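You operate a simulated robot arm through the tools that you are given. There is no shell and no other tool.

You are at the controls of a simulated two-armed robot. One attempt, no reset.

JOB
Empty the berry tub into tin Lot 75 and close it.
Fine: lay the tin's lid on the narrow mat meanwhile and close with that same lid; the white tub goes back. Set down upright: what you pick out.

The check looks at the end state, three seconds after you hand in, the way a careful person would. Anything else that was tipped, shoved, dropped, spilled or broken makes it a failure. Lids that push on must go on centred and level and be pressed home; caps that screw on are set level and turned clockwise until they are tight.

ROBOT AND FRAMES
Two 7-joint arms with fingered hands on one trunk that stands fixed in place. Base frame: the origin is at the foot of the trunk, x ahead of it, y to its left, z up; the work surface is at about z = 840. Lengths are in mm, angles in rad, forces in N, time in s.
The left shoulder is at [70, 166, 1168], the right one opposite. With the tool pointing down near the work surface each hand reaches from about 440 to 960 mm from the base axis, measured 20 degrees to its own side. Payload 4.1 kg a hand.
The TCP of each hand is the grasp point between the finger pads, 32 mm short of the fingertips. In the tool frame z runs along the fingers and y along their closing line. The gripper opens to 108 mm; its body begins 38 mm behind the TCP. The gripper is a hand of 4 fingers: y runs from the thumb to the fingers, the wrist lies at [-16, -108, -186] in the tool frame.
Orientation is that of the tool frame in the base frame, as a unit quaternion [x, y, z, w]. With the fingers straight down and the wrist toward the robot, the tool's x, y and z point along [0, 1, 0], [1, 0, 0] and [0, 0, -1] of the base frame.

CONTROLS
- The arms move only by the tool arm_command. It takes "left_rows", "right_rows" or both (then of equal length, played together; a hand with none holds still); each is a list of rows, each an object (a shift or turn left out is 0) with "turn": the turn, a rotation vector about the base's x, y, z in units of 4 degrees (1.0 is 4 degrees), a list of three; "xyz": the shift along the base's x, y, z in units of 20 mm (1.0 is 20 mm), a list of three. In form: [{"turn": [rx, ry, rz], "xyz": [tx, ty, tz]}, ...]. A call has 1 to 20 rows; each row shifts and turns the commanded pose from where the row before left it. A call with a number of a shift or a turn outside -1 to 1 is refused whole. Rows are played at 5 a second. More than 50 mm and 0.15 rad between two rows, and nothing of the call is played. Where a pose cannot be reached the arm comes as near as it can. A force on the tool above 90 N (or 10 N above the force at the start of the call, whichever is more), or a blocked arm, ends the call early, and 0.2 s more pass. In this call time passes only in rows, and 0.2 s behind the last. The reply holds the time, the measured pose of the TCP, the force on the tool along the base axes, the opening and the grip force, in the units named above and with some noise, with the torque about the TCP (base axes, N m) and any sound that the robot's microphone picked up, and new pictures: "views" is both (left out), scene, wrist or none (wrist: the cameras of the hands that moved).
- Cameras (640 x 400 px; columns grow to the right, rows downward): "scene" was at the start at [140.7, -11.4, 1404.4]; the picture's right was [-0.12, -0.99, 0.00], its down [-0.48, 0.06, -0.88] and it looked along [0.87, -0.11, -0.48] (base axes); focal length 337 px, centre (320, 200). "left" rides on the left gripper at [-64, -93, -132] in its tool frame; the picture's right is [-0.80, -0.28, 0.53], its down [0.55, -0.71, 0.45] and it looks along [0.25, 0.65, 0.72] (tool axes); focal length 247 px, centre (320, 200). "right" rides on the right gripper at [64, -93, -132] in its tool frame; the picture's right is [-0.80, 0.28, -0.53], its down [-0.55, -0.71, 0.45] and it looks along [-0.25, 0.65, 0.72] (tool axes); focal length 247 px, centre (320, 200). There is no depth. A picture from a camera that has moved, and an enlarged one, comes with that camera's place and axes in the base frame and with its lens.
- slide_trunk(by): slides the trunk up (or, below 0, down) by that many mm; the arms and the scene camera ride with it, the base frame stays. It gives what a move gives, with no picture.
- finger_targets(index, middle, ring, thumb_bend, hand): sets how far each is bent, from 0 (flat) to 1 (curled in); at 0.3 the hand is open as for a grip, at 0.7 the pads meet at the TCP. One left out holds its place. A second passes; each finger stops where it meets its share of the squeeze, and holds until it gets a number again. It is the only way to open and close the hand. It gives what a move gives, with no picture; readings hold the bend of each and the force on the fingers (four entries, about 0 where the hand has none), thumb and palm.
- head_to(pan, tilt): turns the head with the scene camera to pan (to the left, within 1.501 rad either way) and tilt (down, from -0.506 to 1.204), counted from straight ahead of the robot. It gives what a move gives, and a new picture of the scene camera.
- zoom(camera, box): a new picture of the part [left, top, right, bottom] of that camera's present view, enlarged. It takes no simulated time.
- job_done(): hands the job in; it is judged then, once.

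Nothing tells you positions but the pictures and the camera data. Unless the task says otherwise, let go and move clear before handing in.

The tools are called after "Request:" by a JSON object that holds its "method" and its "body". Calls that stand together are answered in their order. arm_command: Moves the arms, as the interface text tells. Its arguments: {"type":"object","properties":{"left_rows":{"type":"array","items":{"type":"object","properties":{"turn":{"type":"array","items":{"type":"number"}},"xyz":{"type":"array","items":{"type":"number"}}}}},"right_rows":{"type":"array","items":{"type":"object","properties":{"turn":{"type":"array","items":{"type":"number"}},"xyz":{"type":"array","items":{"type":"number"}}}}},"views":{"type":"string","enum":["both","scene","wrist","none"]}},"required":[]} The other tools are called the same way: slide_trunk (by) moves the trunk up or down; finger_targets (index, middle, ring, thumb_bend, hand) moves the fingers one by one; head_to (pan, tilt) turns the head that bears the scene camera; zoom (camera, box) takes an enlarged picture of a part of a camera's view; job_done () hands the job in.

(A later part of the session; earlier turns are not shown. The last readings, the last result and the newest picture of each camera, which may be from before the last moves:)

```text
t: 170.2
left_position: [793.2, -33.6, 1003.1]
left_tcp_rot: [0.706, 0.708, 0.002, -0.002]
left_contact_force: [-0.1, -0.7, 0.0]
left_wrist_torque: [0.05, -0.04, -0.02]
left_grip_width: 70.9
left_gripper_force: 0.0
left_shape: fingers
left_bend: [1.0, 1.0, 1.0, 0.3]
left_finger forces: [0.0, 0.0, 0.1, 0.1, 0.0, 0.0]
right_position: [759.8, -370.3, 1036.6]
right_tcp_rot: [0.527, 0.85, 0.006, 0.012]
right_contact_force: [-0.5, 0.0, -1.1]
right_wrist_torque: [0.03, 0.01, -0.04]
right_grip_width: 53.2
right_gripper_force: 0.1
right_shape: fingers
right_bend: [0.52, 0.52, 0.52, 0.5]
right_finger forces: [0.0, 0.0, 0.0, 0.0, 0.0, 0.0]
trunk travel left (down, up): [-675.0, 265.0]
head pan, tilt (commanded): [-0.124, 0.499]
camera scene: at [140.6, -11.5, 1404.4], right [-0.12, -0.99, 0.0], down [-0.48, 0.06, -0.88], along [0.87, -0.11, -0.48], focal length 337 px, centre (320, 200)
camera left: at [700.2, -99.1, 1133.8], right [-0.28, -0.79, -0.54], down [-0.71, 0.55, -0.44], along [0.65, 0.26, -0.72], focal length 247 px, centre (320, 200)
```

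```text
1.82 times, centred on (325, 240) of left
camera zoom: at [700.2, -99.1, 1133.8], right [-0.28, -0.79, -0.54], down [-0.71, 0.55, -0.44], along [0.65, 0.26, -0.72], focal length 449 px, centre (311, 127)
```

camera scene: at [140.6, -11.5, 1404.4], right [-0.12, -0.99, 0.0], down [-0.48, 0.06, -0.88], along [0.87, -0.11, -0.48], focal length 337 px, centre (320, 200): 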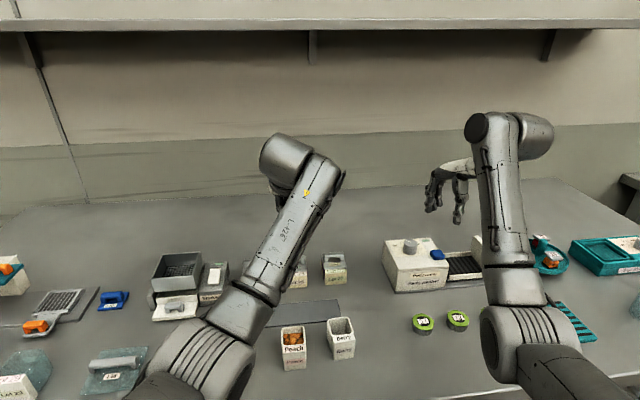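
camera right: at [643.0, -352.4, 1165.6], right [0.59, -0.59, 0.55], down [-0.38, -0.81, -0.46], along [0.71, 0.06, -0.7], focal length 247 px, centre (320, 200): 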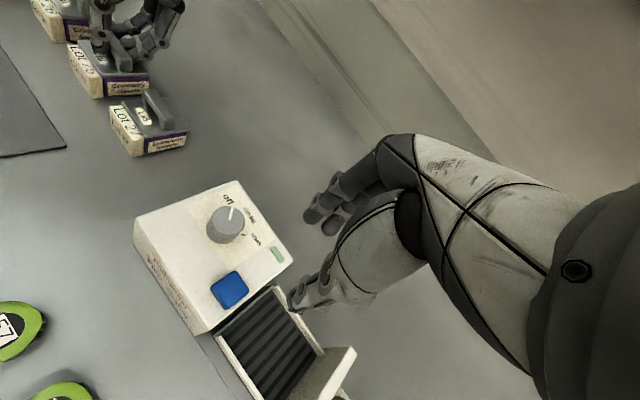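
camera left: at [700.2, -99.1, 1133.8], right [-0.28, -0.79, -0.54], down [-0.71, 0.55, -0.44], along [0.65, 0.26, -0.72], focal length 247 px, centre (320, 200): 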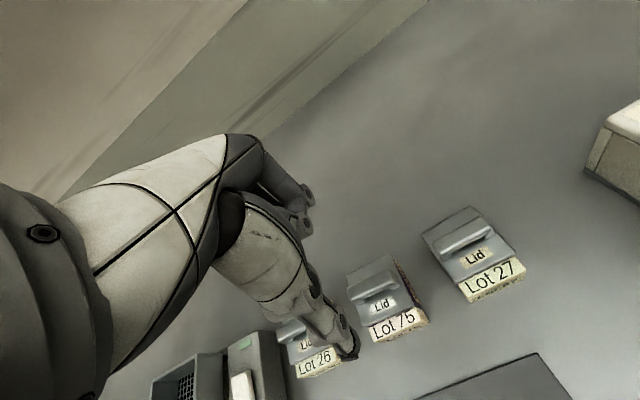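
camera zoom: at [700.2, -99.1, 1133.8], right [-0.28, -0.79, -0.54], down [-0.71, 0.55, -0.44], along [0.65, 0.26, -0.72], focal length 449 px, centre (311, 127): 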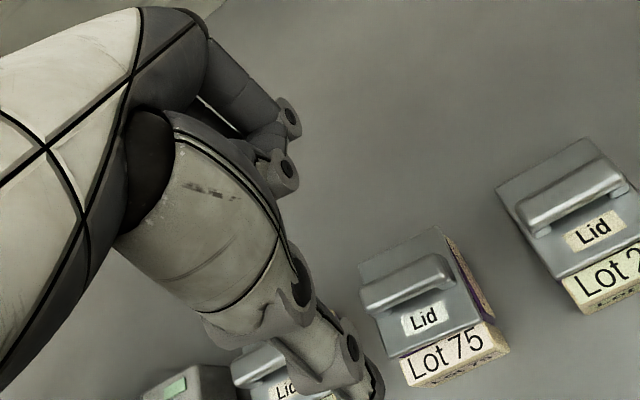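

The open thumb would hit the label block, so a fist isn't suitable. Instead I'll pinch all fingertips together, use the +14° tilt so the tips are level, and press down on the centre of the handle bar.

Request:
{"method": "finger_targets", "body": {"hand": "left", "index": 0.7, "middle": 0.7, "ring": 0.7, "thumb_bend": 0.7}}

Request:
{"method": "arm_command", "body": {"left_rows": [{"turn": [0, 0.9, -0.2]}, {"turn": [0, 0.9, -0.2]}, {"turn": [0, 0.9, -0.2]}, {"xyz": [0, 0.1, -0.5], "turn": [0, 0.8, -0.25]}, {"xyz": [0, 0.08, -0.8]}, {"xyz": [0, 0, -0.8]}], "views": "both"}}

Request:
{"method": "zoom", "body": {"camera": "right", "box": [60, 0, 220, 130]}}

Request:
{"method": "zoom", "body": {"camera": "left", "box": [260, 160, 460, 320]}}

Request:
{"method": "zoom", "body": {"camera": "scene", "box": [260, 215, 340, 285]}}

```text
t: 171.2
left_position: [794.1, -33.8, 1003.4]
left_tcp_rot: [0.706, 0.708, 0.003, -0.003]
left_contact_force: [0.8, 0.8, -0.1]
left_wrist_torque: [0.0, -0.01, 0.0]
left_grip_width: 3.6
left_gripper_force: 0.1
left_shape: fingers
left_bend: [0.7, 0.7, 0.7, 0.7]
left_finger forces: [0.1, 0.0, 0.0, 0.0, 0.0, 0.0]
right_position: [759.3, -371.0, 1036.7]
right_tcp_rot: [0.528, 0.849, 0.006, 0.011]
right_contact_force: [1.2, 0.1, 0.4]
right_wrist_torque: [0.02, 0.02, -0.02]
right_grip_width: 53.5
right_gripper_force: 0.0
right_shape: fingers
right_bend: [0.52, 0.52, 0.52, 0.5]
right_finger forces: [0.1, 0.1, 0.0, 0.1, 0.1, 0.0]
trunk travel left (down, up): [-675.0, 265.0]
head pan, tilt (commanded): [-0.124, 0.499]
```

```text
t: 172.6
left_position: [794.9, -28.2, 960.7]
left_tcp_rot: [0.721, 0.681, -0.084, -0.09]
left_contact_force: [-0.3, -0.6, 0.3]
left_wrist_torque: [0.0, 0.02, 0.01]
left_grip_width: 3.4
left_gripper_force: 0.0
left_shape: fingers
left_bend: [0.7, 0.7, 0.7, 0.7]
left_finger forces: [0.1, 0.0, 0.0, 0.1, 0.1, 0.1]
right_position: [759.3, -370.3, 1036.2]
right_tcp_rot: [0.528, 0.849, 0.006, 0.013]
right_contact_force: [-1.0, 0.6, -0.1]
right_wrist_torque: [0.0, 0.0, 0.03]
right_grip_width: 53.3
right_gripper_force: 0.0
right_shape: fingers
right_bend: [0.52, 0.52, 0.52, 0.5]
right_finger forces: [0.0, 0.0, 0.0, 0.1, 0.1, 0.0]
trunk travel left (down, up): [-675.0, 265.0]
head pan, tilt (commanded): [-0.124, 0.499]
camera scene: at [141.1, -11.5, 1404.4], right [-0.12, -0.99, 0.0], down [-0.48, 0.06, -0.88], along [0.87, -0.11, -0.48], focal length 337 px, centre (320, 200)
camera left: at [731.2, -89.8, 1109.9], right [-0.45, -0.77, -0.45], down [-0.76, 0.59, -0.26], along [0.47, 0.22, -0.85], focal length 247 px, centre (320, 200)
```

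scene: 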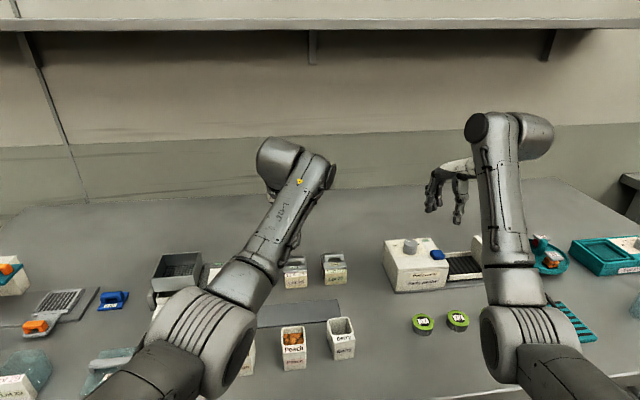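
left: 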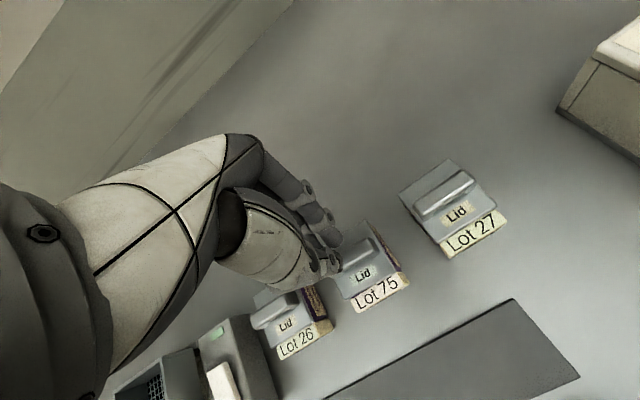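

```text
3.08 times, centred on (140, 65) of right
camera zoom: at [644.9, -352.4, 1164.5], right [0.59, -0.59, 0.55], down [-0.38, -0.81, -0.46], along [0.71, 0.06, -0.7], focal length 760 px, centre (874, 615)
```

zoom: 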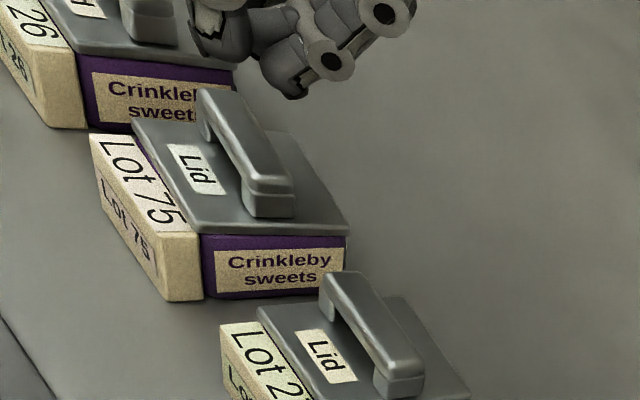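

```text
2.50 times, centred on (360, 240) of left
camera zoom: at [731.2, -89.8, 1109.9], right [-0.45, -0.77, -0.45], down [-0.76, 0.59, -0.26], along [0.47, 0.22, -0.85], focal length 617 px, centre (220, 100)
```

zoom: 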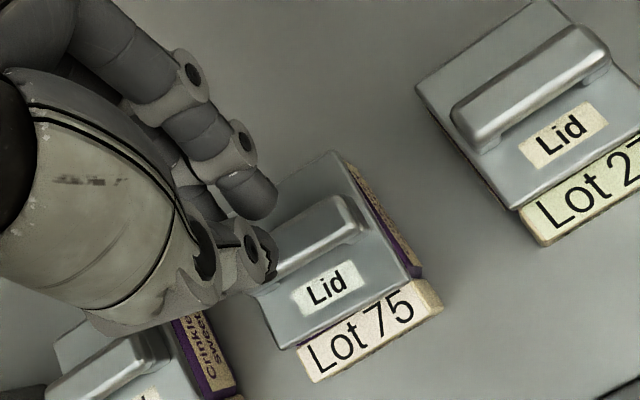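

```text
5.71 times, centred on (300, 250) of scene
camera zoom: at [141.1, -11.5, 1404.4], right [-0.12, -0.99, 0.0], down [-0.48, 0.06, -0.88], along [0.87, -0.11, -0.48], focal length 1926 px, centre (434, -86)
```

zoom: 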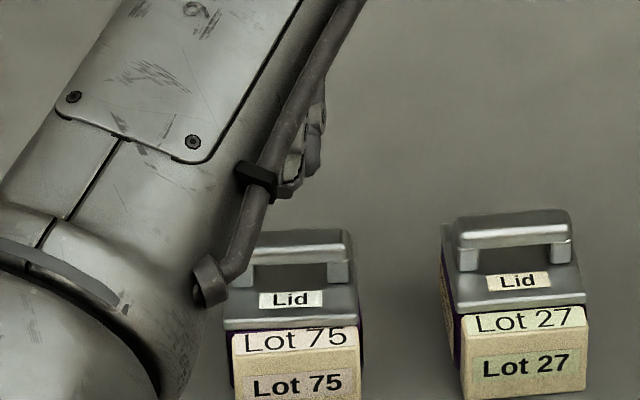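

The pinched fingertips are poised over the handle. Lowering onto the bar in small steps and watching the force.

Request:
{"method": "arm_command", "body": {"left_rows": [{"xyz": [-0.08, -0.08, -0.3]}, {"xyz": [0, 0, -0.3]}], "views": "none"}}

Request:
{"method": "zoom", "body": {"camera": "right", "box": [80, 0, 180, 90]}}

Request:
{"method": "zoom", "body": {"camera": "left", "box": [280, 180, 400, 300]}}

```text
t: 173.2
left_position: [793.3, -30.4, 949.2]
left_tcp_rot: [0.722, 0.681, -0.084, -0.089]
left_contact_force: [0.0, 0.1, 0.5]
left_wrist_torque: [-0.02, -0.02, -0.01]
left_grip_width: 3.7
left_gripper_force: 0.0
left_shape: fingers
left_bend: [0.7, 0.7, 0.7, 0.7]
left_finger forces: [0.0, 0.1, 0.1, 0.0, 0.0, 0.1]
right_position: [759.0, -369.2, 1035.7]
right_tcp_rot: [0.528, 0.849, 0.006, 0.012]
right_contact_force: [-0.3, 0.8, 0.7]
right_wrist_torque: [-0.01, 0.02, 0.01]
right_grip_width: 53.2
right_gripper_force: 0.1
right_shape: fingers
right_bend: [0.52, 0.52, 0.52, 0.5]
right_finger forces: [0.0, 0.0, 0.0, 0.0, 0.0, 0.1]
trunk travel left (down, up): [-675.0, 265.0]
head pan, tilt (commanded): [-0.124, 0.499]
```

```text
4.44 times, centred on (130, 45) of right
camera zoom: at [644.8, -352.3, 1164.5], right [0.59, -0.59, 0.55], down [-0.38, -0.81, -0.46], along [0.71, 0.06, -0.7], focal length 1098 px, centre (1164, 889)
```

zoom: 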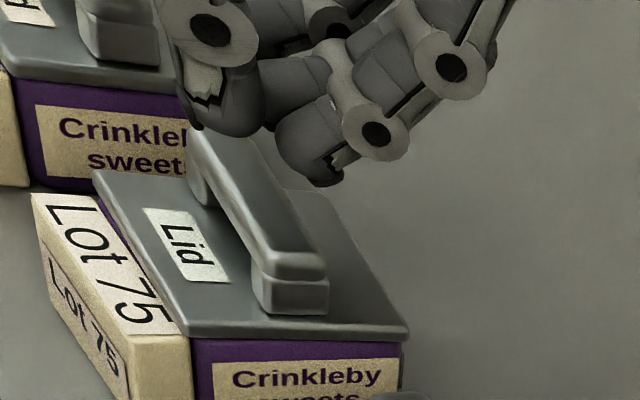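

```text
3.33 times, centred on (340, 240) of left
camera zoom: at [729.4, -91.7, 1098.9], right [-0.45, -0.77, -0.45], down [-0.76, 0.59, -0.26], along [0.47, 0.22, -0.85], focal length 823 px, centre (253, 67)
```

zoom: 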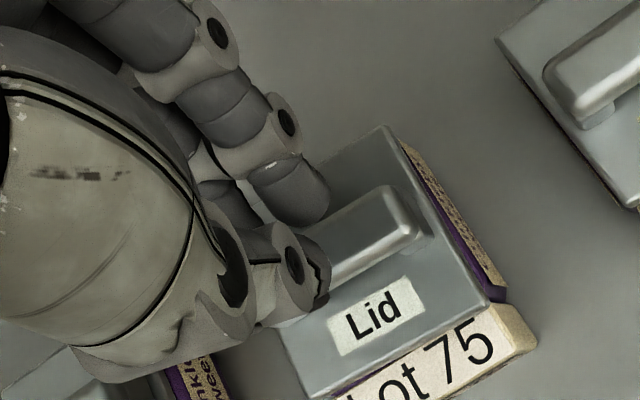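

Continuing down gently until the fingertips touch the handle.

Request:
{"method": "arm_command", "body": {"left_rows": [{"xyz": [0, 0, -0.2]}], "views": "none"}}

Request:
{"method": "arm_command", "body": {"left_rows": [{"xyz": [0, 0, -0.15]}], "views": "none"}}

Request:
{"method": "zoom", "body": {"camera": "right", "box": [80, 0, 180, 90]}}

Request:
{"method": "zoom", "body": {"camera": "scene", "box": [270, 245, 334, 285]}}

```text
t: 173.6
left_position: [792.0, -29.8, 943.0]
left_tcp_rot: [0.722, 0.681, -0.084, -0.088]
left_contact_force: [1.3, 0.6, 0.5]
left_wrist_torque: [0.01, -0.03, 0.02]
left_grip_width: 3.5
left_gripper_force: 0.0
left_shape: fingers
left_bend: [0.7, 0.7, 0.7, 0.7]
left_finger forces: [0.1, 0.0, 0.1, 0.1, 0.0, 0.1]
right_position: [759.8, -369.9, 1036.4]
right_tcp_rot: [0.528, 0.849, 0.006, 0.012]
right_contact_force: [1.3, -0.7, -0.9]
right_wrist_torque: [0.06, -0.04, 0.04]
right_grip_width: 53.3
right_gripper_force: 0.0
right_shape: fingers
right_bend: [0.52, 0.52, 0.52, 0.5]
right_finger forces: [0.0, 0.0, 0.0, 0.0, 0.0, 0.0]
trunk travel left (down, up): [-675.0, 265.0]
head pan, tilt (commanded): [-0.124, 0.499]
```

```text
t: 174.0
left_position: [791.7, -30.9, 940.9]
left_tcp_rot: [0.722, 0.681, -0.083, -0.089]
left_contact_force: [-0.1, -1.0, 0.2]
left_wrist_torque: [0.0, 0.02, 0.01]
left_grip_width: 3.6
left_gripper_force: 0.2
left_shape: fingers
left_bend: [0.7, 0.7, 0.7, 0.7]
left_finger forces: [0.1, 0.0, 0.1, 0.1, 0.0, 0.1]
right_position: [760.4, -369.7, 1035.5]
right_tcp_rot: [0.529, 0.849, 0.006, 0.012]
right_contact_force: [0.0, -0.6, 0.2]
right_wrist_torque: [-0.05, -0.01, 0.01]
right_grip_width: 53.1
right_gripper_force: 0.1
right_shape: fingers
right_bend: [0.52, 0.52, 0.52, 0.5]
right_finger forces: [0.1, 0.1, 0.0, 0.1, 0.1, 0.0]
trunk travel left (down, up): [-675.0, 265.0]
head pan, tilt (commanded): [-0.124, 0.499]
```

```text
4.44 times, centred on (130, 45) of right
camera zoom: at [644.7, -352.4, 1164.5], right [0.59, -0.59, 0.55], down [-0.38, -0.81, -0.46], along [0.71, 0.06, -0.7], focal length 1098 px, centre (1164, 889)
```

zoom: 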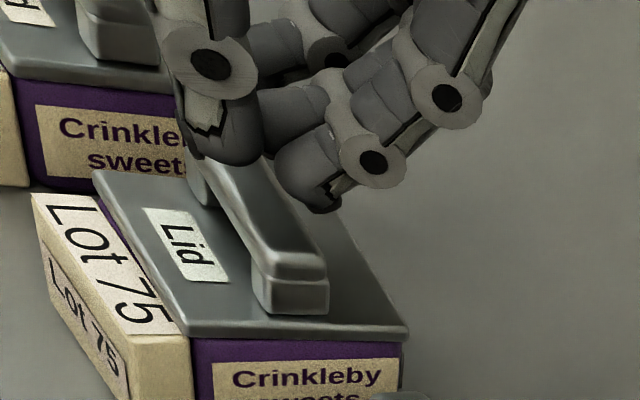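

```text
10.00 times, centred on (302, 265) of scene
camera zoom: at [140.9, -11.5, 1404.4], right [-0.12, -0.99, 0.0], down [-0.48, 0.06, -0.88], along [0.87, -0.11, -0.48], focal length 3371 px, centre (500, -450)
```

zoom: 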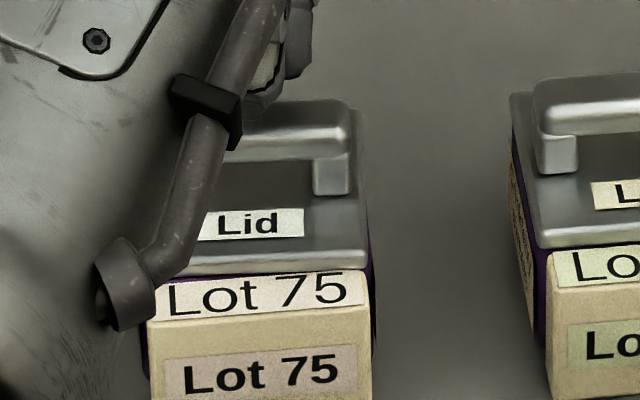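

Still not touching. Continuing in small steps.

Request:
{"method": "arm_command", "body": {"left_rows": [{"xyz": [0, 0, -0.12]}], "views": "none"}}

Request:
{"method": "arm_command", "body": {"left_rows": [{"xyz": [0, 0, -0.12]}], "views": "none"}}

Request:
{"method": "zoom", "body": {"camera": "right", "box": [80, 0, 180, 90]}}

Request:
{"method": "zoom", "body": {"camera": "left", "box": [280, 180, 400, 300]}}

```text
t: 174.4
left_position: [791.4, -30.7, 939.3]
left_tcp_rot: [0.721, 0.682, -0.083, -0.089]
left_contact_force: [0.3, 0.5, 0.0]
left_wrist_torque: [0.0, 0.02, 0.02]
left_grip_width: 3.4
left_gripper_force: 0.1
left_shape: fingers
left_bend: [0.7, 0.7, 0.7, 0.7]
left_finger forces: [0.0, 0.0, 0.0, 0.0, 0.1, 0.0]
right_position: [758.3, -369.3, 1036.7]
right_tcp_rot: [0.527, 0.849, 0.007, 0.012]
right_contact_force: [0.4, 0.3, -0.2]
right_wrist_torque: [-0.01, 0.01, 0.02]
right_grip_width: 53.3
right_gripper_force: 0.0
right_shape: fingers
right_bend: [0.52, 0.52, 0.52, 0.5]
right_finger forces: [0.0, 0.0, 0.1, 0.0, 0.1, 0.0]
trunk travel left (down, up): [-675.0, 265.0]
head pan, tilt (commanded): [-0.124, 0.499]
```

```text
t: 174.8
left_position: [792.4, -32.2, 936.6]
left_tcp_rot: [0.722, 0.681, -0.083, -0.089]
left_contact_force: [0.1, -0.2, 0.5]
left_wrist_torque: [-0.02, -0.01, 0.0]
left_grip_width: 3.2
left_gripper_force: 0.2
left_shape: fingers
left_bend: [0.7, 0.7, 0.7, 0.7]
left_finger forces: [0.2, 0.0, 0.0, 0.0, 0.1, 0.1]
right_position: [759.4, -371.5, 1036.3]
right_tcp_rot: [0.527, 0.85, 0.006, 0.011]
right_contact_force: [1.0, -0.8, -0.5]
right_wrist_torque: [-0.02, 0.04, -0.01]
right_grip_width: 53.2
right_gripper_force: 0.0
right_shape: fingers
right_bend: [0.52, 0.52, 0.52, 0.5]
right_finger forces: [0.1, 0.1, 0.0, 0.0, 0.0, 0.0]
trunk travel left (down, up): [-675.0, 265.0]
head pan, tilt (commanded): [-0.124, 0.499]
```

```text
4.44 times, centred on (130, 45) of right
camera zoom: at [644.7, -352.4, 1164.6], right [0.59, -0.59, 0.55], down [-0.38, -0.81, -0.46], along [0.71, 0.06, -0.7], focal length 1098 px, centre (1164, 889)
```

zoom: 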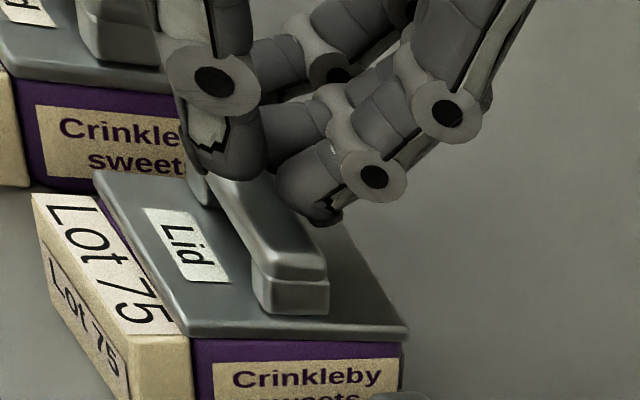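

```text
3.33 times, centred on (340, 240) of left
camera zoom: at [729.5, -91.7, 1086.3], right [-0.45, -0.77, -0.45], down [-0.76, 0.59, -0.26], along [0.47, 0.22, -0.85], focal length 823 px, centre (253, 67)
```

zoom: 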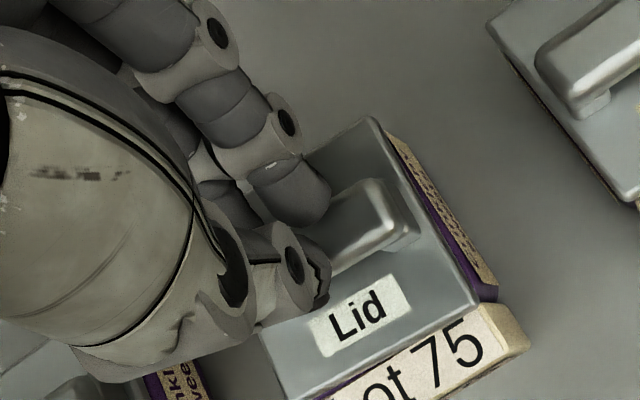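

The tips are just about to wedge onto the bar's top edges symmetrically. Continuing to press.

Request:
{"method": "arm_command", "body": {"left_rows": [{"xyz": [0, 0, -0.12]}], "views": "none"}}

Request:
{"method": "arm_command", "body": {"left_rows": [{"xyz": [0, 0, -0.12]}], "views": "none"}}

Request:
{"method": "zoom", "body": {"camera": "right", "box": [80, 0, 180, 90]}}

Request:
{"method": "zoom", "body": {"camera": "scene", "box": [270, 245, 334, 285]}}

```text
t: 175.2
left_position: [792.5, -31.5, 935.2]
left_tcp_rot: [0.723, 0.681, -0.082, -0.088]
left_contact_force: [0.9, 0.4, 3.4]
left_wrist_torque: [0.04, -0.05, -0.04]
left_grip_width: 1.6
left_gripper_force: 2.1
left_shape: fingers
left_bend: [0.7, 0.7, 0.7, 0.7]
left_finger forces: [3.3, 0.4, 0.0, 0.0, 0.0, 0.1]
right_position: [759.7, -370.5, 1036.4]
right_tcp_rot: [0.528, 0.849, 0.007, 0.012]
right_contact_force: [-0.9, 0.2, -0.1]
right_wrist_torque: [0.01, -0.02, -0.01]
right_grip_width: 53.5
right_gripper_force: 0.0
right_shape: fingers
right_bend: [0.52, 0.52, 0.52, 0.5]
right_finger forces: [0.0, 0.0, 0.0, 0.0, 0.0, 0.1]
trunk travel left (down, up): [-675.0, 265.0]
head pan, tilt (commanded): [-0.124, 0.499]
```

```text
t: 175.6
left_position: [790.6, -31.4, 934.6]
left_tcp_rot: [0.722, 0.681, -0.083, -0.087]
left_contact_force: [2.2, 0.1, 9.8]
left_wrist_torque: [0.05, -0.01, -0.01]
left_grip_width: 0.0
left_gripper_force: 5.1
left_shape: fingers
left_bend: [0.71, 0.7, 0.7, 0.7]
left_finger forces: [8.0, 2.0, 0.0, 0.1, 0.1, 0.0]
right_position: [757.5, -369.9, 1038.0]
right_tcp_rot: [0.527, 0.849, 0.006, 0.013]
right_contact_force: [-0.1, 0.3, 0.0]
right_wrist_torque: [-0.03, -0.02, -0.05]
right_grip_width: 53.5
right_gripper_force: 0.0
right_shape: fingers
right_bend: [0.52, 0.52, 0.52, 0.5]
right_finger forces: [0.0, 0.0, 0.0, 0.0, 0.1, 0.1]
trunk travel left (down, up): [-675.0, 265.0]
head pan, tilt (commanded): [-0.124, 0.499]
```

```text
4.44 times, centred on (130, 45) of right
camera zoom: at [643.4, -352.4, 1165.6], right [0.59, -0.59, 0.55], down [-0.38, -0.81, -0.46], along [0.71, 0.06, -0.7], focal length 1098 px, centre (1164, 889)
```

zoom: 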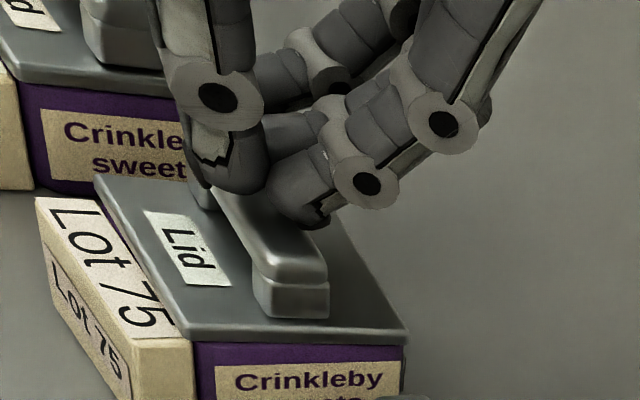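

```text
10.00 times, centred on (302, 265) of scene
camera zoom: at [139.3, -11.5, 1404.7], right [-0.12, -0.99, 0.0], down [-0.47, 0.06, -0.88], along [0.87, -0.11, -0.48], focal length 3371 px, centre (500, -450)
```

zoom: 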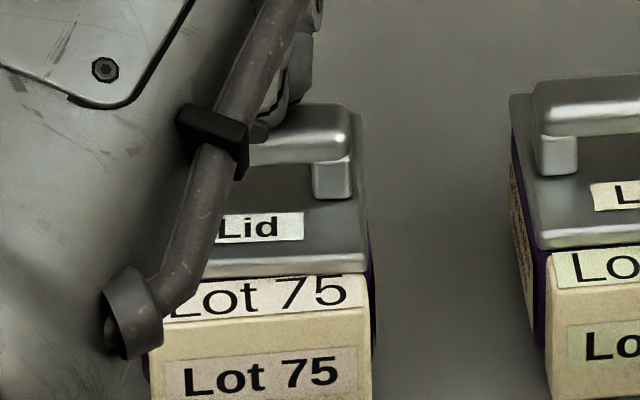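

The index alone is carrying most of the load at the right end. I'll back off slightly, roll the hand about -3° so all the fingertips share the bar evenly, and press again.

Request:
{"method": "arm_command", "body": {"left_rows": [{"xyz": [0, 0, 0.25]}, {"turn": [-0.9, 0, 0]}, {"xyz": [0, 0, -0.15]}], "views": "none"}}

Request:
{"method": "arm_command", "body": {"left_rows": [{"xyz": [0, 0, -0.15]}], "views": "none"}}

Request:
{"method": "arm_command", "body": {"left_rows": [{"xyz": [0, 0, -0.12]}], "views": "none"}}

```text
t: 176.4
left_position: [791.0, -31.7, 932.6]
left_tcp_rot: [0.725, 0.677, -0.103, -0.066]
left_contact_force: [-0.4, 0.4, 2.5]
left_wrist_torque: [0.03, 0.0, 0.01]
left_grip_width: 3.3
left_gripper_force: 0.8
left_shape: fingers
left_bend: [0.7, 0.71, 0.7, 0.7]
left_finger forces: [0.1, 2.4, 0.0, 0.0, 0.0, 0.1]
right_position: [759.8, -370.1, 1036.4]
right_tcp_rot: [0.528, 0.849, 0.006, 0.013]
right_contact_force: [-0.5, -0.1, -0.3]
right_wrist_torque: [-0.03, 0.01, -0.01]
right_grip_width: 53.4
right_gripper_force: 0.1
right_shape: fingers
right_bend: [0.52, 0.52, 0.52, 0.5]
right_finger forces: [0.0, 0.1, 0.0, 0.1, 0.0, 0.0]
trunk travel left (down, up): [-675.0, 265.0]
head pan, tilt (commanded): [-0.124, 0.499]
```

```text
t: 176.8
left_position: [791.8, -30.9, 933.4]
left_tcp_rot: [0.724, 0.679, -0.104, -0.064]
left_contact_force: [2.6, -0.9, 9.3]
left_wrist_torque: [0.03, -0.07, 0.01]
left_grip_width: 2.5
left_gripper_force: 4.3
left_shape: fingers
left_bend: [0.7, 0.71, 0.7, 0.7]
left_finger forces: [4.9, 4.5, 0.1, 0.0, 0.0, 0.1]
right_position: [758.4, -369.2, 1037.0]
right_tcp_rot: [0.528, 0.849, 0.006, 0.013]
right_contact_force: [-0.1, -0.2, 0.3]
right_wrist_torque: [0.02, -0.03, -0.03]
right_grip_width: 53.3
right_gripper_force: 0.1
right_shape: fingers
right_bend: [0.52, 0.52, 0.52, 0.5]
right_finger forces: [0.0, 0.0, 0.0, 0.0, 0.0, 0.1]
trunk travel left (down, up): [-675.0, 265.0]
head pan, tilt (commanded): [-0.124, 0.499]
```

```text
t: 177.2
left_position: [791.8, -31.1, 931.5]
left_tcp_rot: [0.725, 0.678, -0.103, -0.065]
left_contact_force: [5.0, -2.2, 17.8]
left_wrist_torque: [-0.12, -0.09, 0.08]
left_grip_width: 0.9
left_gripper_force: 8.9
left_shape: fingers
left_bend: [0.71, 0.71, 0.7, 0.7]
left_finger forces: [13.1, 5.8, 0.0, 0.1, 0.1, 0.0]
right_position: [758.3, -370.3, 1038.9]
right_tcp_rot: [0.527, 0.85, 0.007, 0.013]
right_contact_force: [-0.1, 0.2, 0.1]
right_wrist_torque: [-0.03, 0.01, -0.03]
right_grip_width: 53.3
right_gripper_force: 0.1
right_shape: fingers
right_bend: [0.52, 0.52, 0.52, 0.5]
right_finger forces: [0.0, 0.1, 0.0, 0.1, 0.1, 0.0]
trunk travel left (down, up): [-675.0, 265.0]
head pan, tilt (commanded): [-0.124, 0.499]
```

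18 N is pressing now with index and middle sharing. I'll check that the lid has not shifted under the load.

Request:
{"method": "zoom", "body": {"camera": "right", "box": [85, 45, 165, 105]}}

Request:
{"method": "zoom", "body": {"camera": "scene", "box": [270, 245, 334, 285]}}

Request:
{"method": "zoom", "body": {"camera": "left", "box": [280, 180, 400, 300]}}

```text
6.67 times, centred on (125, 75) of right
camera zoom: at [642.7, -352.6, 1166.0], right [0.59, -0.59, 0.55], down [-0.38, -0.81, -0.46], along [0.71, 0.06, -0.7], focal length 1646 px, centre (1620, 1033)
```

zoom: 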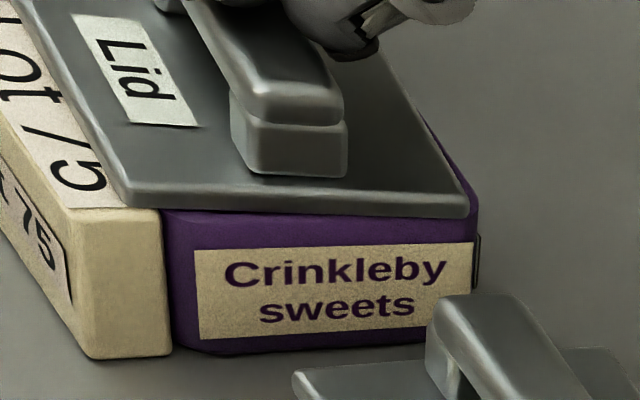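

```text
10.00 times, centred on (302, 265) of scene
camera zoom: at [138.5, -11.7, 1404.9], right [-0.12, -0.99, 0.0], down [-0.47, 0.06, -0.88], along [0.87, -0.11, -0.48], focal length 3371 px, centre (500, -450)
```

zoom: 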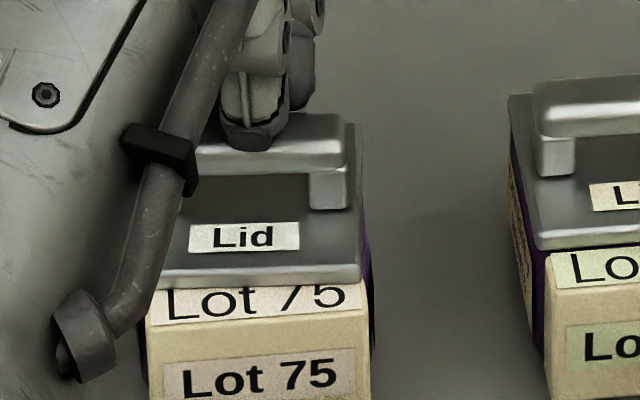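

```text
3.33 times, centred on (340, 240) of left
camera zoom: at [728.0, -81.9, 1085.0], right [-0.45, -0.8, -0.4], down [-0.76, 0.58, -0.3], along [0.47, 0.17, -0.86], focal length 823 px, centre (253, 67)
```

zoom: 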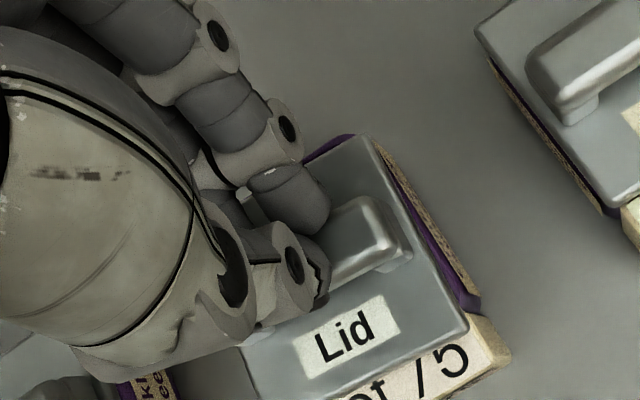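

Pressing from the top slid the lid about 5 mm toward the robot, so that method isn't good. I'll back off, regrip the handle, slide the lid back to centre, and press while gripping, which was stable at 16 N before.

Request:
{"method": "arm_command", "body": {"left_rows": [{"xyz": [0, 0, 0.3]}, {"xyz": [0, 0, 0.8]}, {"xyz": [0, 0, 0.5], "turn": [0.9, 0, 0]}], "views": "none"}}

Request:
{"method": "finger_targets", "body": {"hand": "left", "index": 0.56, "middle": 0.56, "ring": 0.56, "thumb_bend": 0.54}}

Request:
{"method": "zoom", "body": {"camera": "scene", "box": [270, 245, 334, 285]}}

Request:
{"method": "zoom", "body": {"camera": "right", "box": [85, 45, 165, 105]}}

Request:
{"method": "zoom", "body": {"camera": "left", "box": [280, 180, 430, 310]}}

```text
t: 178.0
left_position: [792.6, -30.8, 961.2]
left_tcp_rot: [0.722, 0.681, -0.083, -0.09]
left_contact_force: [-0.7, 0.1, 0.3]
left_wrist_torque: [-0.02, -0.02, 0.01]
left_grip_width: 3.3
left_gripper_force: 0.0
left_shape: fingers
left_bend: [0.7, 0.7, 0.7, 0.7]
left_finger forces: [0.0, 0.1, 0.1, 0.0, 0.1, 0.0]
right_position: [758.5, -371.0, 1035.4]
right_tcp_rot: [0.528, 0.849, 0.006, 0.011]
right_contact_force: [0.2, 0.9, -0.3]
right_wrist_torque: [-0.01, -0.01, 0.01]
right_grip_width: 53.2
right_gripper_force: 0.1
right_shape: fingers
right_bend: [0.52, 0.52, 0.52, 0.5]
right_finger forces: [0.1, 0.0, 0.1, 0.1, 0.0, 0.1]
trunk travel left (down, up): [-675.0, 265.0]
head pan, tilt (commanded): [-0.124, 0.499]
```

```text
t: 179.0
left_position: [792.6, -32.0, 962.2]
left_tcp_rot: [0.721, 0.682, -0.083, -0.089]
left_contact_force: [-1.3, 0.4, 0.3]
left_wrist_torque: [0.01, 0.01, -0.01]
left_grip_width: 41.6
left_gripper_force: 0.0
left_shape: fingers
left_bend: [0.56, 0.56, 0.56, 0.54]
left_finger forces: [0.1, 0.0, 0.0, 0.1, 0.0, 0.0]
right_position: [758.7, -369.0, 1037.1]
right_tcp_rot: [0.528, 0.849, 0.006, 0.012]
right_contact_force: [0.3, 1.0, -0.9]
right_wrist_torque: [-0.02, 0.01, 0.02]
right_grip_width: 53.4
right_gripper_force: 0.2
right_shape: fingers
right_bend: [0.52, 0.52, 0.52, 0.5]
right_finger forces: [0.1, 0.0, 0.0, 0.1, 0.1, 0.1]
trunk travel left (down, up): [-675.0, 265.0]
head pan, tilt (commanded): [-0.124, 0.499]
```

```text
10.00 times, centred on (302, 265) of scene
camera zoom: at [140.8, -11.6, 1404.4], right [-0.12, -0.99, 0.0], down [-0.48, 0.06, -0.88], along [0.87, -0.11, -0.48], focal length 3371 px, centre (500, -450)
```

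zoom: 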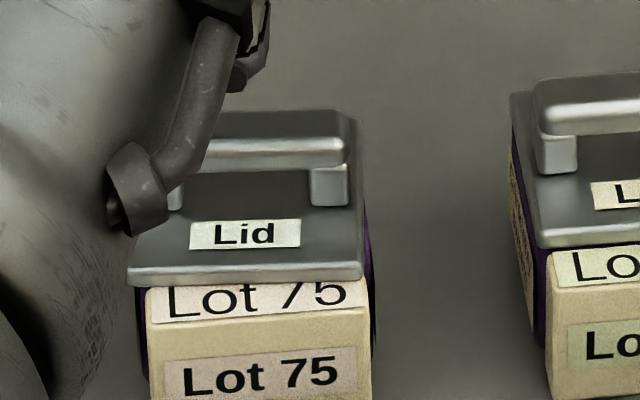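

```text
6.67 times, centred on (125, 75) of right
camera zoom: at [644.6, -352.4, 1164.6], right [0.59, -0.59, 0.55], down [-0.38, -0.81, -0.46], along [0.71, 0.06, -0.7], focal length 1646 px, centre (1620, 1033)
```

zoom: 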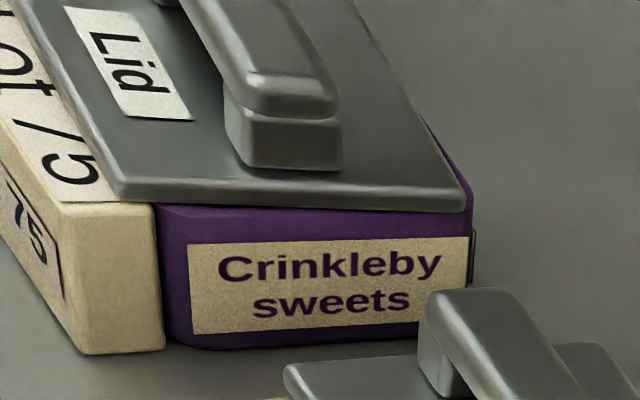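

```text
3.08 times, centred on (355, 245) of left
camera zoom: at [729.7, -92.2, 1111.5], right [-0.45, -0.77, -0.45], down [-0.76, 0.59, -0.26], along [0.47, 0.22, -0.85], focal length 760 px, centre (212, 62)
```

zoom: 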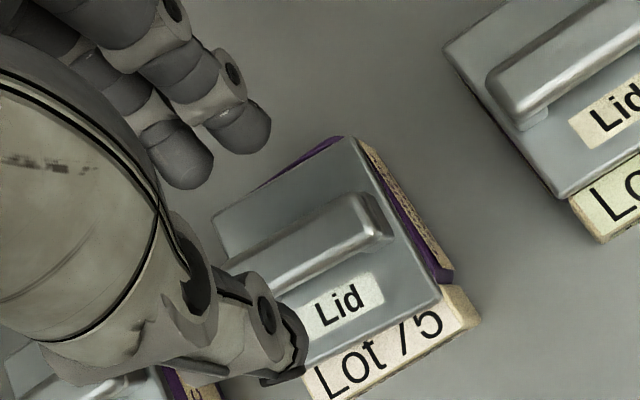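

The lid is about 4 mm forward and yawed about 3.5°. I'll regrip it the same careful way and slide it back.

Request:
{"method": "arm_command", "body": {"left_rows": [{"xyz": [0, 0, -0.9]}, {"xyz": [0, 0, -0.85]}], "views": "none"}}

Request:
{"method": "finger_targets", "body": {"hand": "left", "index": 0.63, "middle": 0.63, "ring": 0.63, "thumb_bend": 0.6}}

Request:
{"method": "arm_command", "body": {"left_rows": [{"xyz": [0, 0, -0.2]}, {"xyz": [0, 0, -0.1]}], "views": "none"}}

Request:
{"method": "finger_targets", "body": {"hand": "left", "index": 0.7, "middle": 0.7, "ring": 0.7, "thumb_bend": 0.7}}

Request:
{"method": "zoom", "body": {"camera": "scene", "box": [270, 245, 334, 285]}}

Request:
{"method": "zoom", "body": {"camera": "right", "box": [85, 45, 165, 105]}}

Request:
{"method": "zoom", "body": {"camera": "left", "box": [280, 180, 430, 310]}}

```text
t: 179.6
left_position: [794.0, -32.4, 925.0]
left_tcp_rot: [0.721, 0.682, -0.084, -0.089]
left_contact_force: [0.5, -0.2, 0.4]
left_wrist_torque: [-0.03, -0.01, -0.02]
left_grip_width: 41.8
left_gripper_force: 0.0
left_shape: fingers
left_bend: [0.56, 0.56, 0.56, 0.54]
left_finger forces: [0.0, 0.0, 0.0, 0.0, 0.0, 0.0]
right_position: [758.7, -370.4, 1035.7]
right_tcp_rot: [0.527, 0.85, 0.007, 0.012]
right_contact_force: [0.1, -0.1, -0.2]
right_wrist_torque: [0.03, 0.02, 0.0]
right_grip_width: 53.3
right_gripper_force: 0.0
right_shape: fingers
right_bend: [0.52, 0.52, 0.52, 0.5]
right_finger forces: [0.1, 0.0, 0.0, 0.1, 0.0, 0.1]
trunk travel left (down, up): [-675.0, 265.0]
head pan, tilt (commanded): [-0.124, 0.499]
```

```text
t: 180.6
left_position: [793.9, -32.2, 925.4]
left_tcp_rot: [0.722, 0.681, -0.083, -0.089]
left_contact_force: [-0.9, 0.1, -0.4]
left_wrist_torque: [0.01, 0.01, 0.01]
left_grip_width: 25.6
left_gripper_force: 0.0
left_shape: fingers
left_bend: [0.63, 0.63, 0.63, 0.6]
left_finger forces: [0.0, 0.1, 0.0, 0.0, 0.1, 0.1]
right_position: [760.4, -370.5, 1035.4]
right_tcp_rot: [0.529, 0.849, 0.006, 0.011]
right_contact_force: [-0.2, -0.6, 0.3]
right_wrist_torque: [0.0, 0.03, -0.03]
right_grip_width: 53.4
right_gripper_force: 0.0
right_shape: fingers
right_bend: [0.52, 0.52, 0.52, 0.5]
right_finger forces: [0.0, 0.0, 0.0, 0.0, 0.0, 0.0]
trunk travel left (down, up): [-675.0, 265.0]
head pan, tilt (commanded): [-0.124, 0.499]
```

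```text
t: 181.2
left_position: [792.5, -31.4, 921.0]
left_tcp_rot: [0.722, 0.681, -0.083, -0.088]
left_contact_force: [0.7, -0.6, 1.9]
left_wrist_torque: [-0.04, -0.05, -0.03]
left_grip_width: 25.1
left_gripper_force: 1.6
left_shape: fingers
left_bend: [0.63, 0.63, 0.63, 0.6]
left_finger forces: [2.5, 0.0, 0.0, 0.0, 0.0, 0.0]
right_position: [758.5, -369.6, 1035.2]
right_tcp_rot: [0.528, 0.849, 0.007, 0.013]
right_contact_force: [0.4, -0.2, 0.4]
right_wrist_torque: [-0.04, -0.01, 0.0]
right_grip_width: 53.4
right_gripper_force: 0.1
right_shape: fingers
right_bend: [0.52, 0.52, 0.52, 0.5]
right_finger forces: [0.1, 0.0, 0.0, 0.0, 0.0, 0.0]
trunk travel left (down, up): [-675.0, 265.0]
head pan, tilt (commanded): [-0.124, 0.499]
```

```text
t: 182.2
left_position: [792.5, -31.0, 920.0]
left_tcp_rot: [0.723, 0.681, -0.082, -0.089]
left_contact_force: [0.2, -0.6, 0.0]
left_wrist_torque: [0.04, 0.0, -0.01]
left_grip_width: 16.1
left_gripper_force: 6.4
left_shape: fingers
left_bend: [0.67, 0.68, 0.69, 0.64]
left_finger forces: [2.6, 2.4, 0.9, 0.0, 5.9, 0.1]
right_position: [760.3, -370.4, 1035.6]
right_tcp_rot: [0.528, 0.849, 0.006, 0.013]
right_contact_force: [-0.6, 0.0, 0.4]
right_wrist_torque: [-0.03, 0.02, 0.03]
right_grip_width: 53.6
right_gripper_force: 0.0
right_shape: fingers
right_bend: [0.52, 0.52, 0.52, 0.5]
right_finger forces: [0.1, 0.0, 0.0, 0.0, 0.0, 0.0]
trunk travel left (down, up): [-675.0, 265.0]
head pan, tilt (commanded): [-0.124, 0.499]
```

```text
10.00 times, centred on (302, 265) of scene
camera zoom: at [140.8, -11.5, 1404.4], right [-0.12, -0.99, 0.0], down [-0.48, 0.06, -0.88], along [0.87, -0.11, -0.48], focal length 3371 px, centre (500, -450)
```

zoom: 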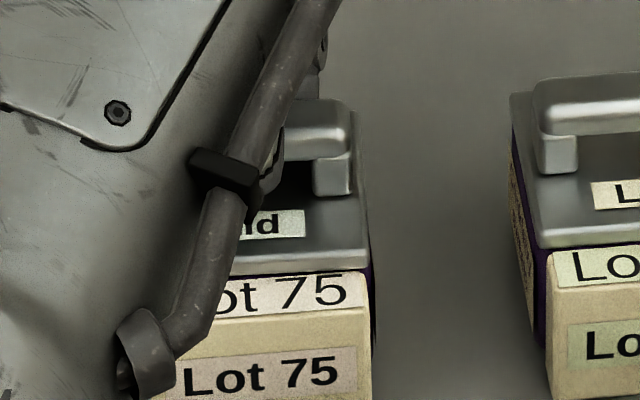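

```text
6.67 times, centred on (125, 75) of right
camera zoom: at [644.6, -352.4, 1164.6], right [0.59, -0.59, 0.55], down [-0.38, -0.81, -0.46], along [0.71, 0.06, -0.7], focal length 1646 px, centre (1620, 1033)
```

zoom: 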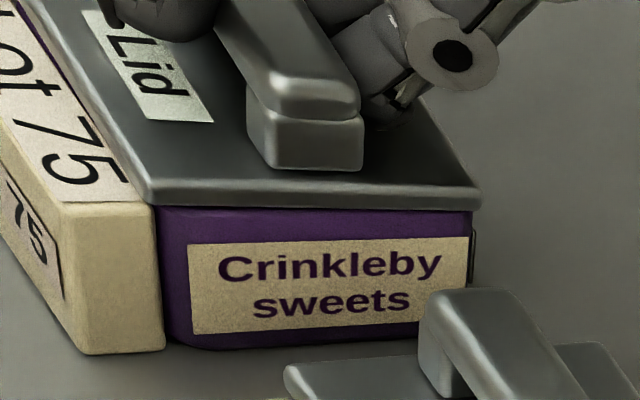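

```text
3.08 times, centred on (355, 245) of left
camera zoom: at [730.1, -92.3, 1069.9], right [-0.45, -0.77, -0.45], down [-0.76, 0.59, -0.26], along [0.47, 0.22, -0.85], focal length 760 px, centre (212, 62)
```

zoom: 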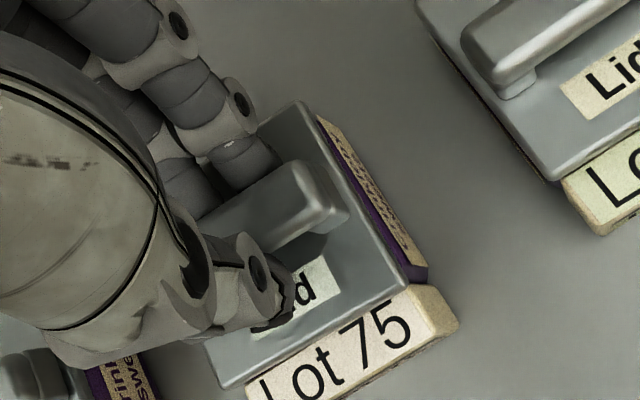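

The regrip squared the lid again and it's balanced on the tin, with equal overhang front and rear. Now pressing straight down while gripped.

Request:
{"method": "arm_command", "body": {"left_rows": [{"xyz": [0, 0, -0.12]}, {"xyz": [0, 0, -0.1]}], "views": "none"}}

Request:
{"method": "arm_command", "body": {"left_rows": [{"xyz": [0, 0, -0.1]}], "views": "none"}}

Request:
{"method": "zoom", "body": {"camera": "right", "box": [85, 45, 165, 105]}}

```text
t: 182.8
left_position: [791.4, -30.8, 917.9]
left_tcp_rot: [0.722, 0.682, -0.082, -0.088]
left_contact_force: [0.8, 0.1, 10.0]
left_wrist_torque: [0.02, -0.07, -0.04]
left_grip_width: 15.2
left_gripper_force: 8.4
left_shape: fingers
left_bend: [0.68, 0.68, 0.69, 0.64]
left_finger forces: [6.6, 3.2, 1.2, 0.0, 6.4, 0.1]
right_position: [758.6, -370.3, 1038.2]
right_tcp_rot: [0.528, 0.849, 0.006, 0.013]
right_contact_force: [-0.6, 0.0, -0.3]
right_wrist_torque: [-0.02, -0.01, -0.01]
right_grip_width: 53.3
right_gripper_force: 0.1
right_shape: fingers
right_bend: [0.52, 0.52, 0.52, 0.5]
right_finger forces: [0.0, 0.1, 0.0, 0.1, 0.0, 0.1]
trunk travel left (down, up): [-675.0, 265.0]
head pan, tilt (commanded): [-0.124, 0.499]
```

```text
t: 183.2
left_position: [792.2, -31.1, 917.5]
left_tcp_rot: [0.722, 0.681, -0.081, -0.087]
left_contact_force: [6.2, -0.4, 20.7]
left_wrist_torque: [-0.04, -0.2, 0.04]
left_grip_width: 15.2
left_gripper_force: 14.5
left_shape: fingers
left_bend: [0.69, 0.68, 0.69, 0.64]
left_finger forces: [17.7, 3.3, 1.1, 0.0, 6.6, 0.1]
right_position: [758.4, -369.6, 1037.9]
right_tcp_rot: [0.528, 0.849, 0.006, 0.013]
right_contact_force: [0.0, 0.2, 0.0]
right_wrist_torque: [0.01, 0.01, -0.03]
right_grip_width: 53.2
right_gripper_force: 0.1
right_shape: fingers
right_bend: [0.52, 0.52, 0.52, 0.5]
right_finger forces: [0.0, 0.0, 0.0, 0.1, 0.0, 0.0]
trunk travel left (down, up): [-675.0, 265.0]
head pan, tilt (commanded): [-0.124, 0.499]
```

```text
6.67 times, centred on (125, 75) of right
camera zoom: at [642.7, -352.2, 1166.2], right [0.59, -0.59, 0.55], down [-0.38, -0.81, -0.46], along [0.71, 0.06, -0.7], focal length 1646 px, centre (1620, 1033)
```

zoom: 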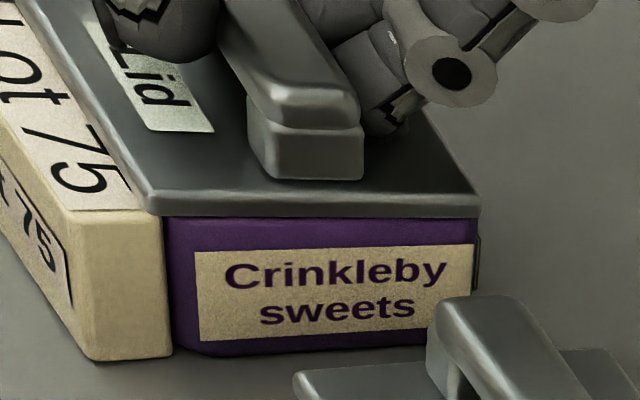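

At 21 N of downward pressure the lid height doesn't change, so it's home. I'll relieve the pressure, nudge +1 mm in x, and check before the clean release.

Request:
{"method": "arm_command", "body": {"left_rows": [{"xyz": [0, 0, 0.2]}, {"xyz": [0.06, 0, 0.12]}], "views": "none"}}

Request:
{"method": "zoom", "body": {"camera": "right", "box": [85, 45, 165, 105]}}

Request:
{"method": "zoom", "body": {"camera": "scene", "box": [270, 245, 334, 285]}}

Request:
{"method": "zoom", "body": {"camera": "left", "box": [280, 180, 430, 310]}}

```text
t: 183.8
left_position: [793.5, -32.7, 917.6]
left_tcp_rot: [0.722, 0.681, -0.085, -0.089]
left_contact_force: [-0.7, 0.9, 1.3]
left_wrist_torque: [0.0, -0.02, -0.01]
left_grip_width: 15.8
left_gripper_force: 6.5
left_shape: fingers
left_bend: [0.68, 0.68, 0.69, 0.64]
left_finger forces: [2.7, 2.4, 0.7, 0.0, 6.4, 0.0]
right_position: [758.8, -369.8, 1036.2]
right_tcp_rot: [0.528, 0.849, 0.007, 0.012]
right_contact_force: [0.0, 0.9, 0.4]
right_wrist_torque: [-0.01, -0.01, -0.01]
right_grip_width: 53.4
right_gripper_force: 0.0
right_shape: fingers
right_bend: [0.52, 0.52, 0.52, 0.5]
right_finger forces: [0.0, 0.0, 0.1, 0.1, 0.1, 0.0]
trunk travel left (down, up): [-675.0, 265.0]
head pan, tilt (commanded): [-0.124, 0.499]
```

```text
6.67 times, centred on (125, 75) of right
camera zoom: at [644.1, -352.3, 1164.6], right [0.59, -0.59, 0.55], down [-0.38, -0.81, -0.46], along [0.71, 0.06, -0.7], focal length 1646 px, centre (1620, 1033)
```

zoom: 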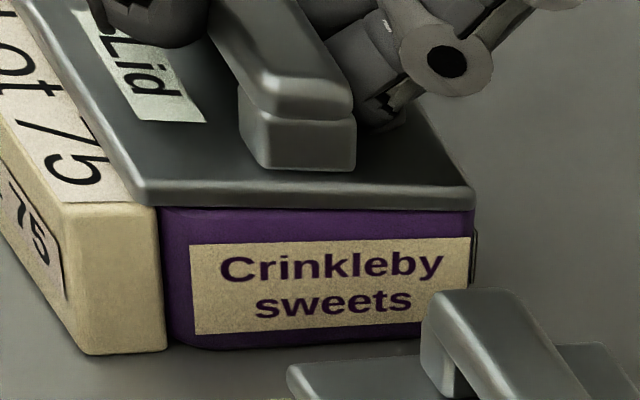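

```text
10.00 times, centred on (302, 265) of scene
camera zoom: at [140.2, -11.5, 1404.2], right [-0.12, -0.99, 0.0], down [-0.48, 0.06, -0.88], along [0.87, -0.11, -0.48], focal length 3371 px, centre (500, -450)
```

zoom: 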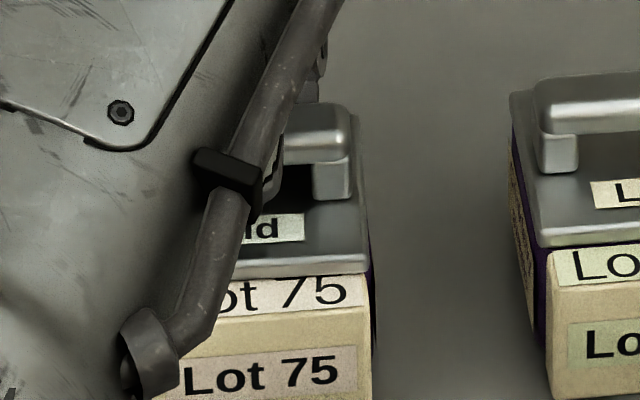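

```text
3.08 times, centred on (355, 245) of left
camera zoom: at [730.1, -92.2, 1068.5], right [-0.45, -0.77, -0.45], down [-0.76, 0.59, -0.26], along [0.47, 0.22, -0.86], focal length 760 px, centre (212, 62)
```

zoom: 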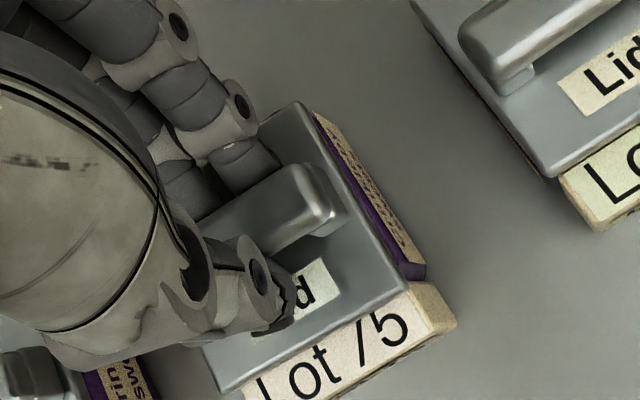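

The lid is now about 2 mm forward of centre. Sliding it back +2 mm in x.

Request:
{"method": "arm_command", "body": {"left_rows": [{"xyz": [0.12, -0.02, 0.02]}], "views": "none"}}

Request:
{"method": "zoom", "body": {"camera": "right", "box": [85, 45, 165, 105]}}

Request:
{"method": "zoom", "body": {"camera": "scene", "box": [270, 245, 334, 285]}}

```text
t: 184.2
left_position: [795.6, -32.7, 919.7]
left_tcp_rot: [0.722, 0.681, -0.084, -0.09]
left_contact_force: [-0.2, -0.3, 0.2]
left_wrist_torque: [-0.02, 0.03, 0.01]
left_grip_width: 15.6
left_gripper_force: 5.6
left_shape: fingers
left_bend: [0.68, 0.68, 0.69, 0.64]
left_finger forces: [2.5, 2.3, 0.7, 0.1, 5.6, 0.0]
right_position: [760.2, -369.1, 1035.6]
right_tcp_rot: [0.528, 0.849, 0.006, 0.011]
right_contact_force: [0.6, 0.4, -0.4]
right_wrist_torque: [0.02, -0.02, -0.02]
right_grip_width: 53.4
right_gripper_force: 0.1
right_shape: fingers
right_bend: [0.52, 0.52, 0.52, 0.5]
right_finger forces: [0.0, 0.1, 0.0, 0.0, 0.0, 0.0]
trunk travel left (down, up): [-675.0, 265.0]
head pan, tilt (commanded): [-0.124, 0.499]
```

```text
6.67 times, centred on (125, 75) of right
camera zoom: at [644.4, -352.4, 1164.6], right [0.59, -0.59, 0.55], down [-0.38, -0.81, -0.46], along [0.71, 0.06, -0.7], focal length 1646 px, centre (1620, 1033)
```

zoom: 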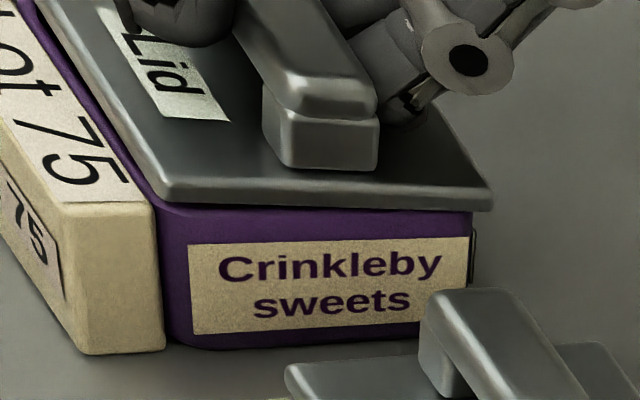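

```text
10.00 times, centred on (302, 265) of scene
camera zoom: at [140.6, -11.5, 1404.3], right [-0.12, -0.99, 0.0], down [-0.48, 0.06, -0.88], along [0.87, -0.11, -0.48], focal length 3371 px, centre (500, -450)
```

zoom: 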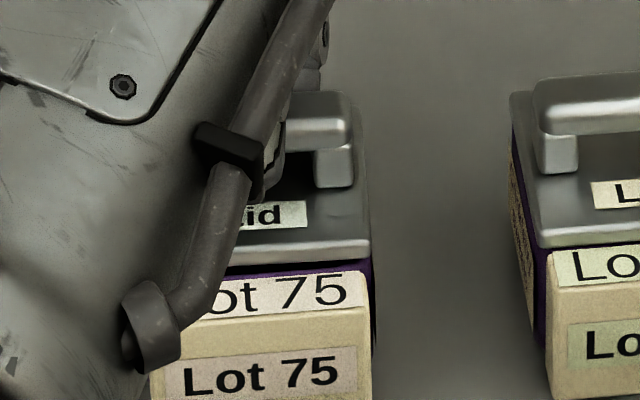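

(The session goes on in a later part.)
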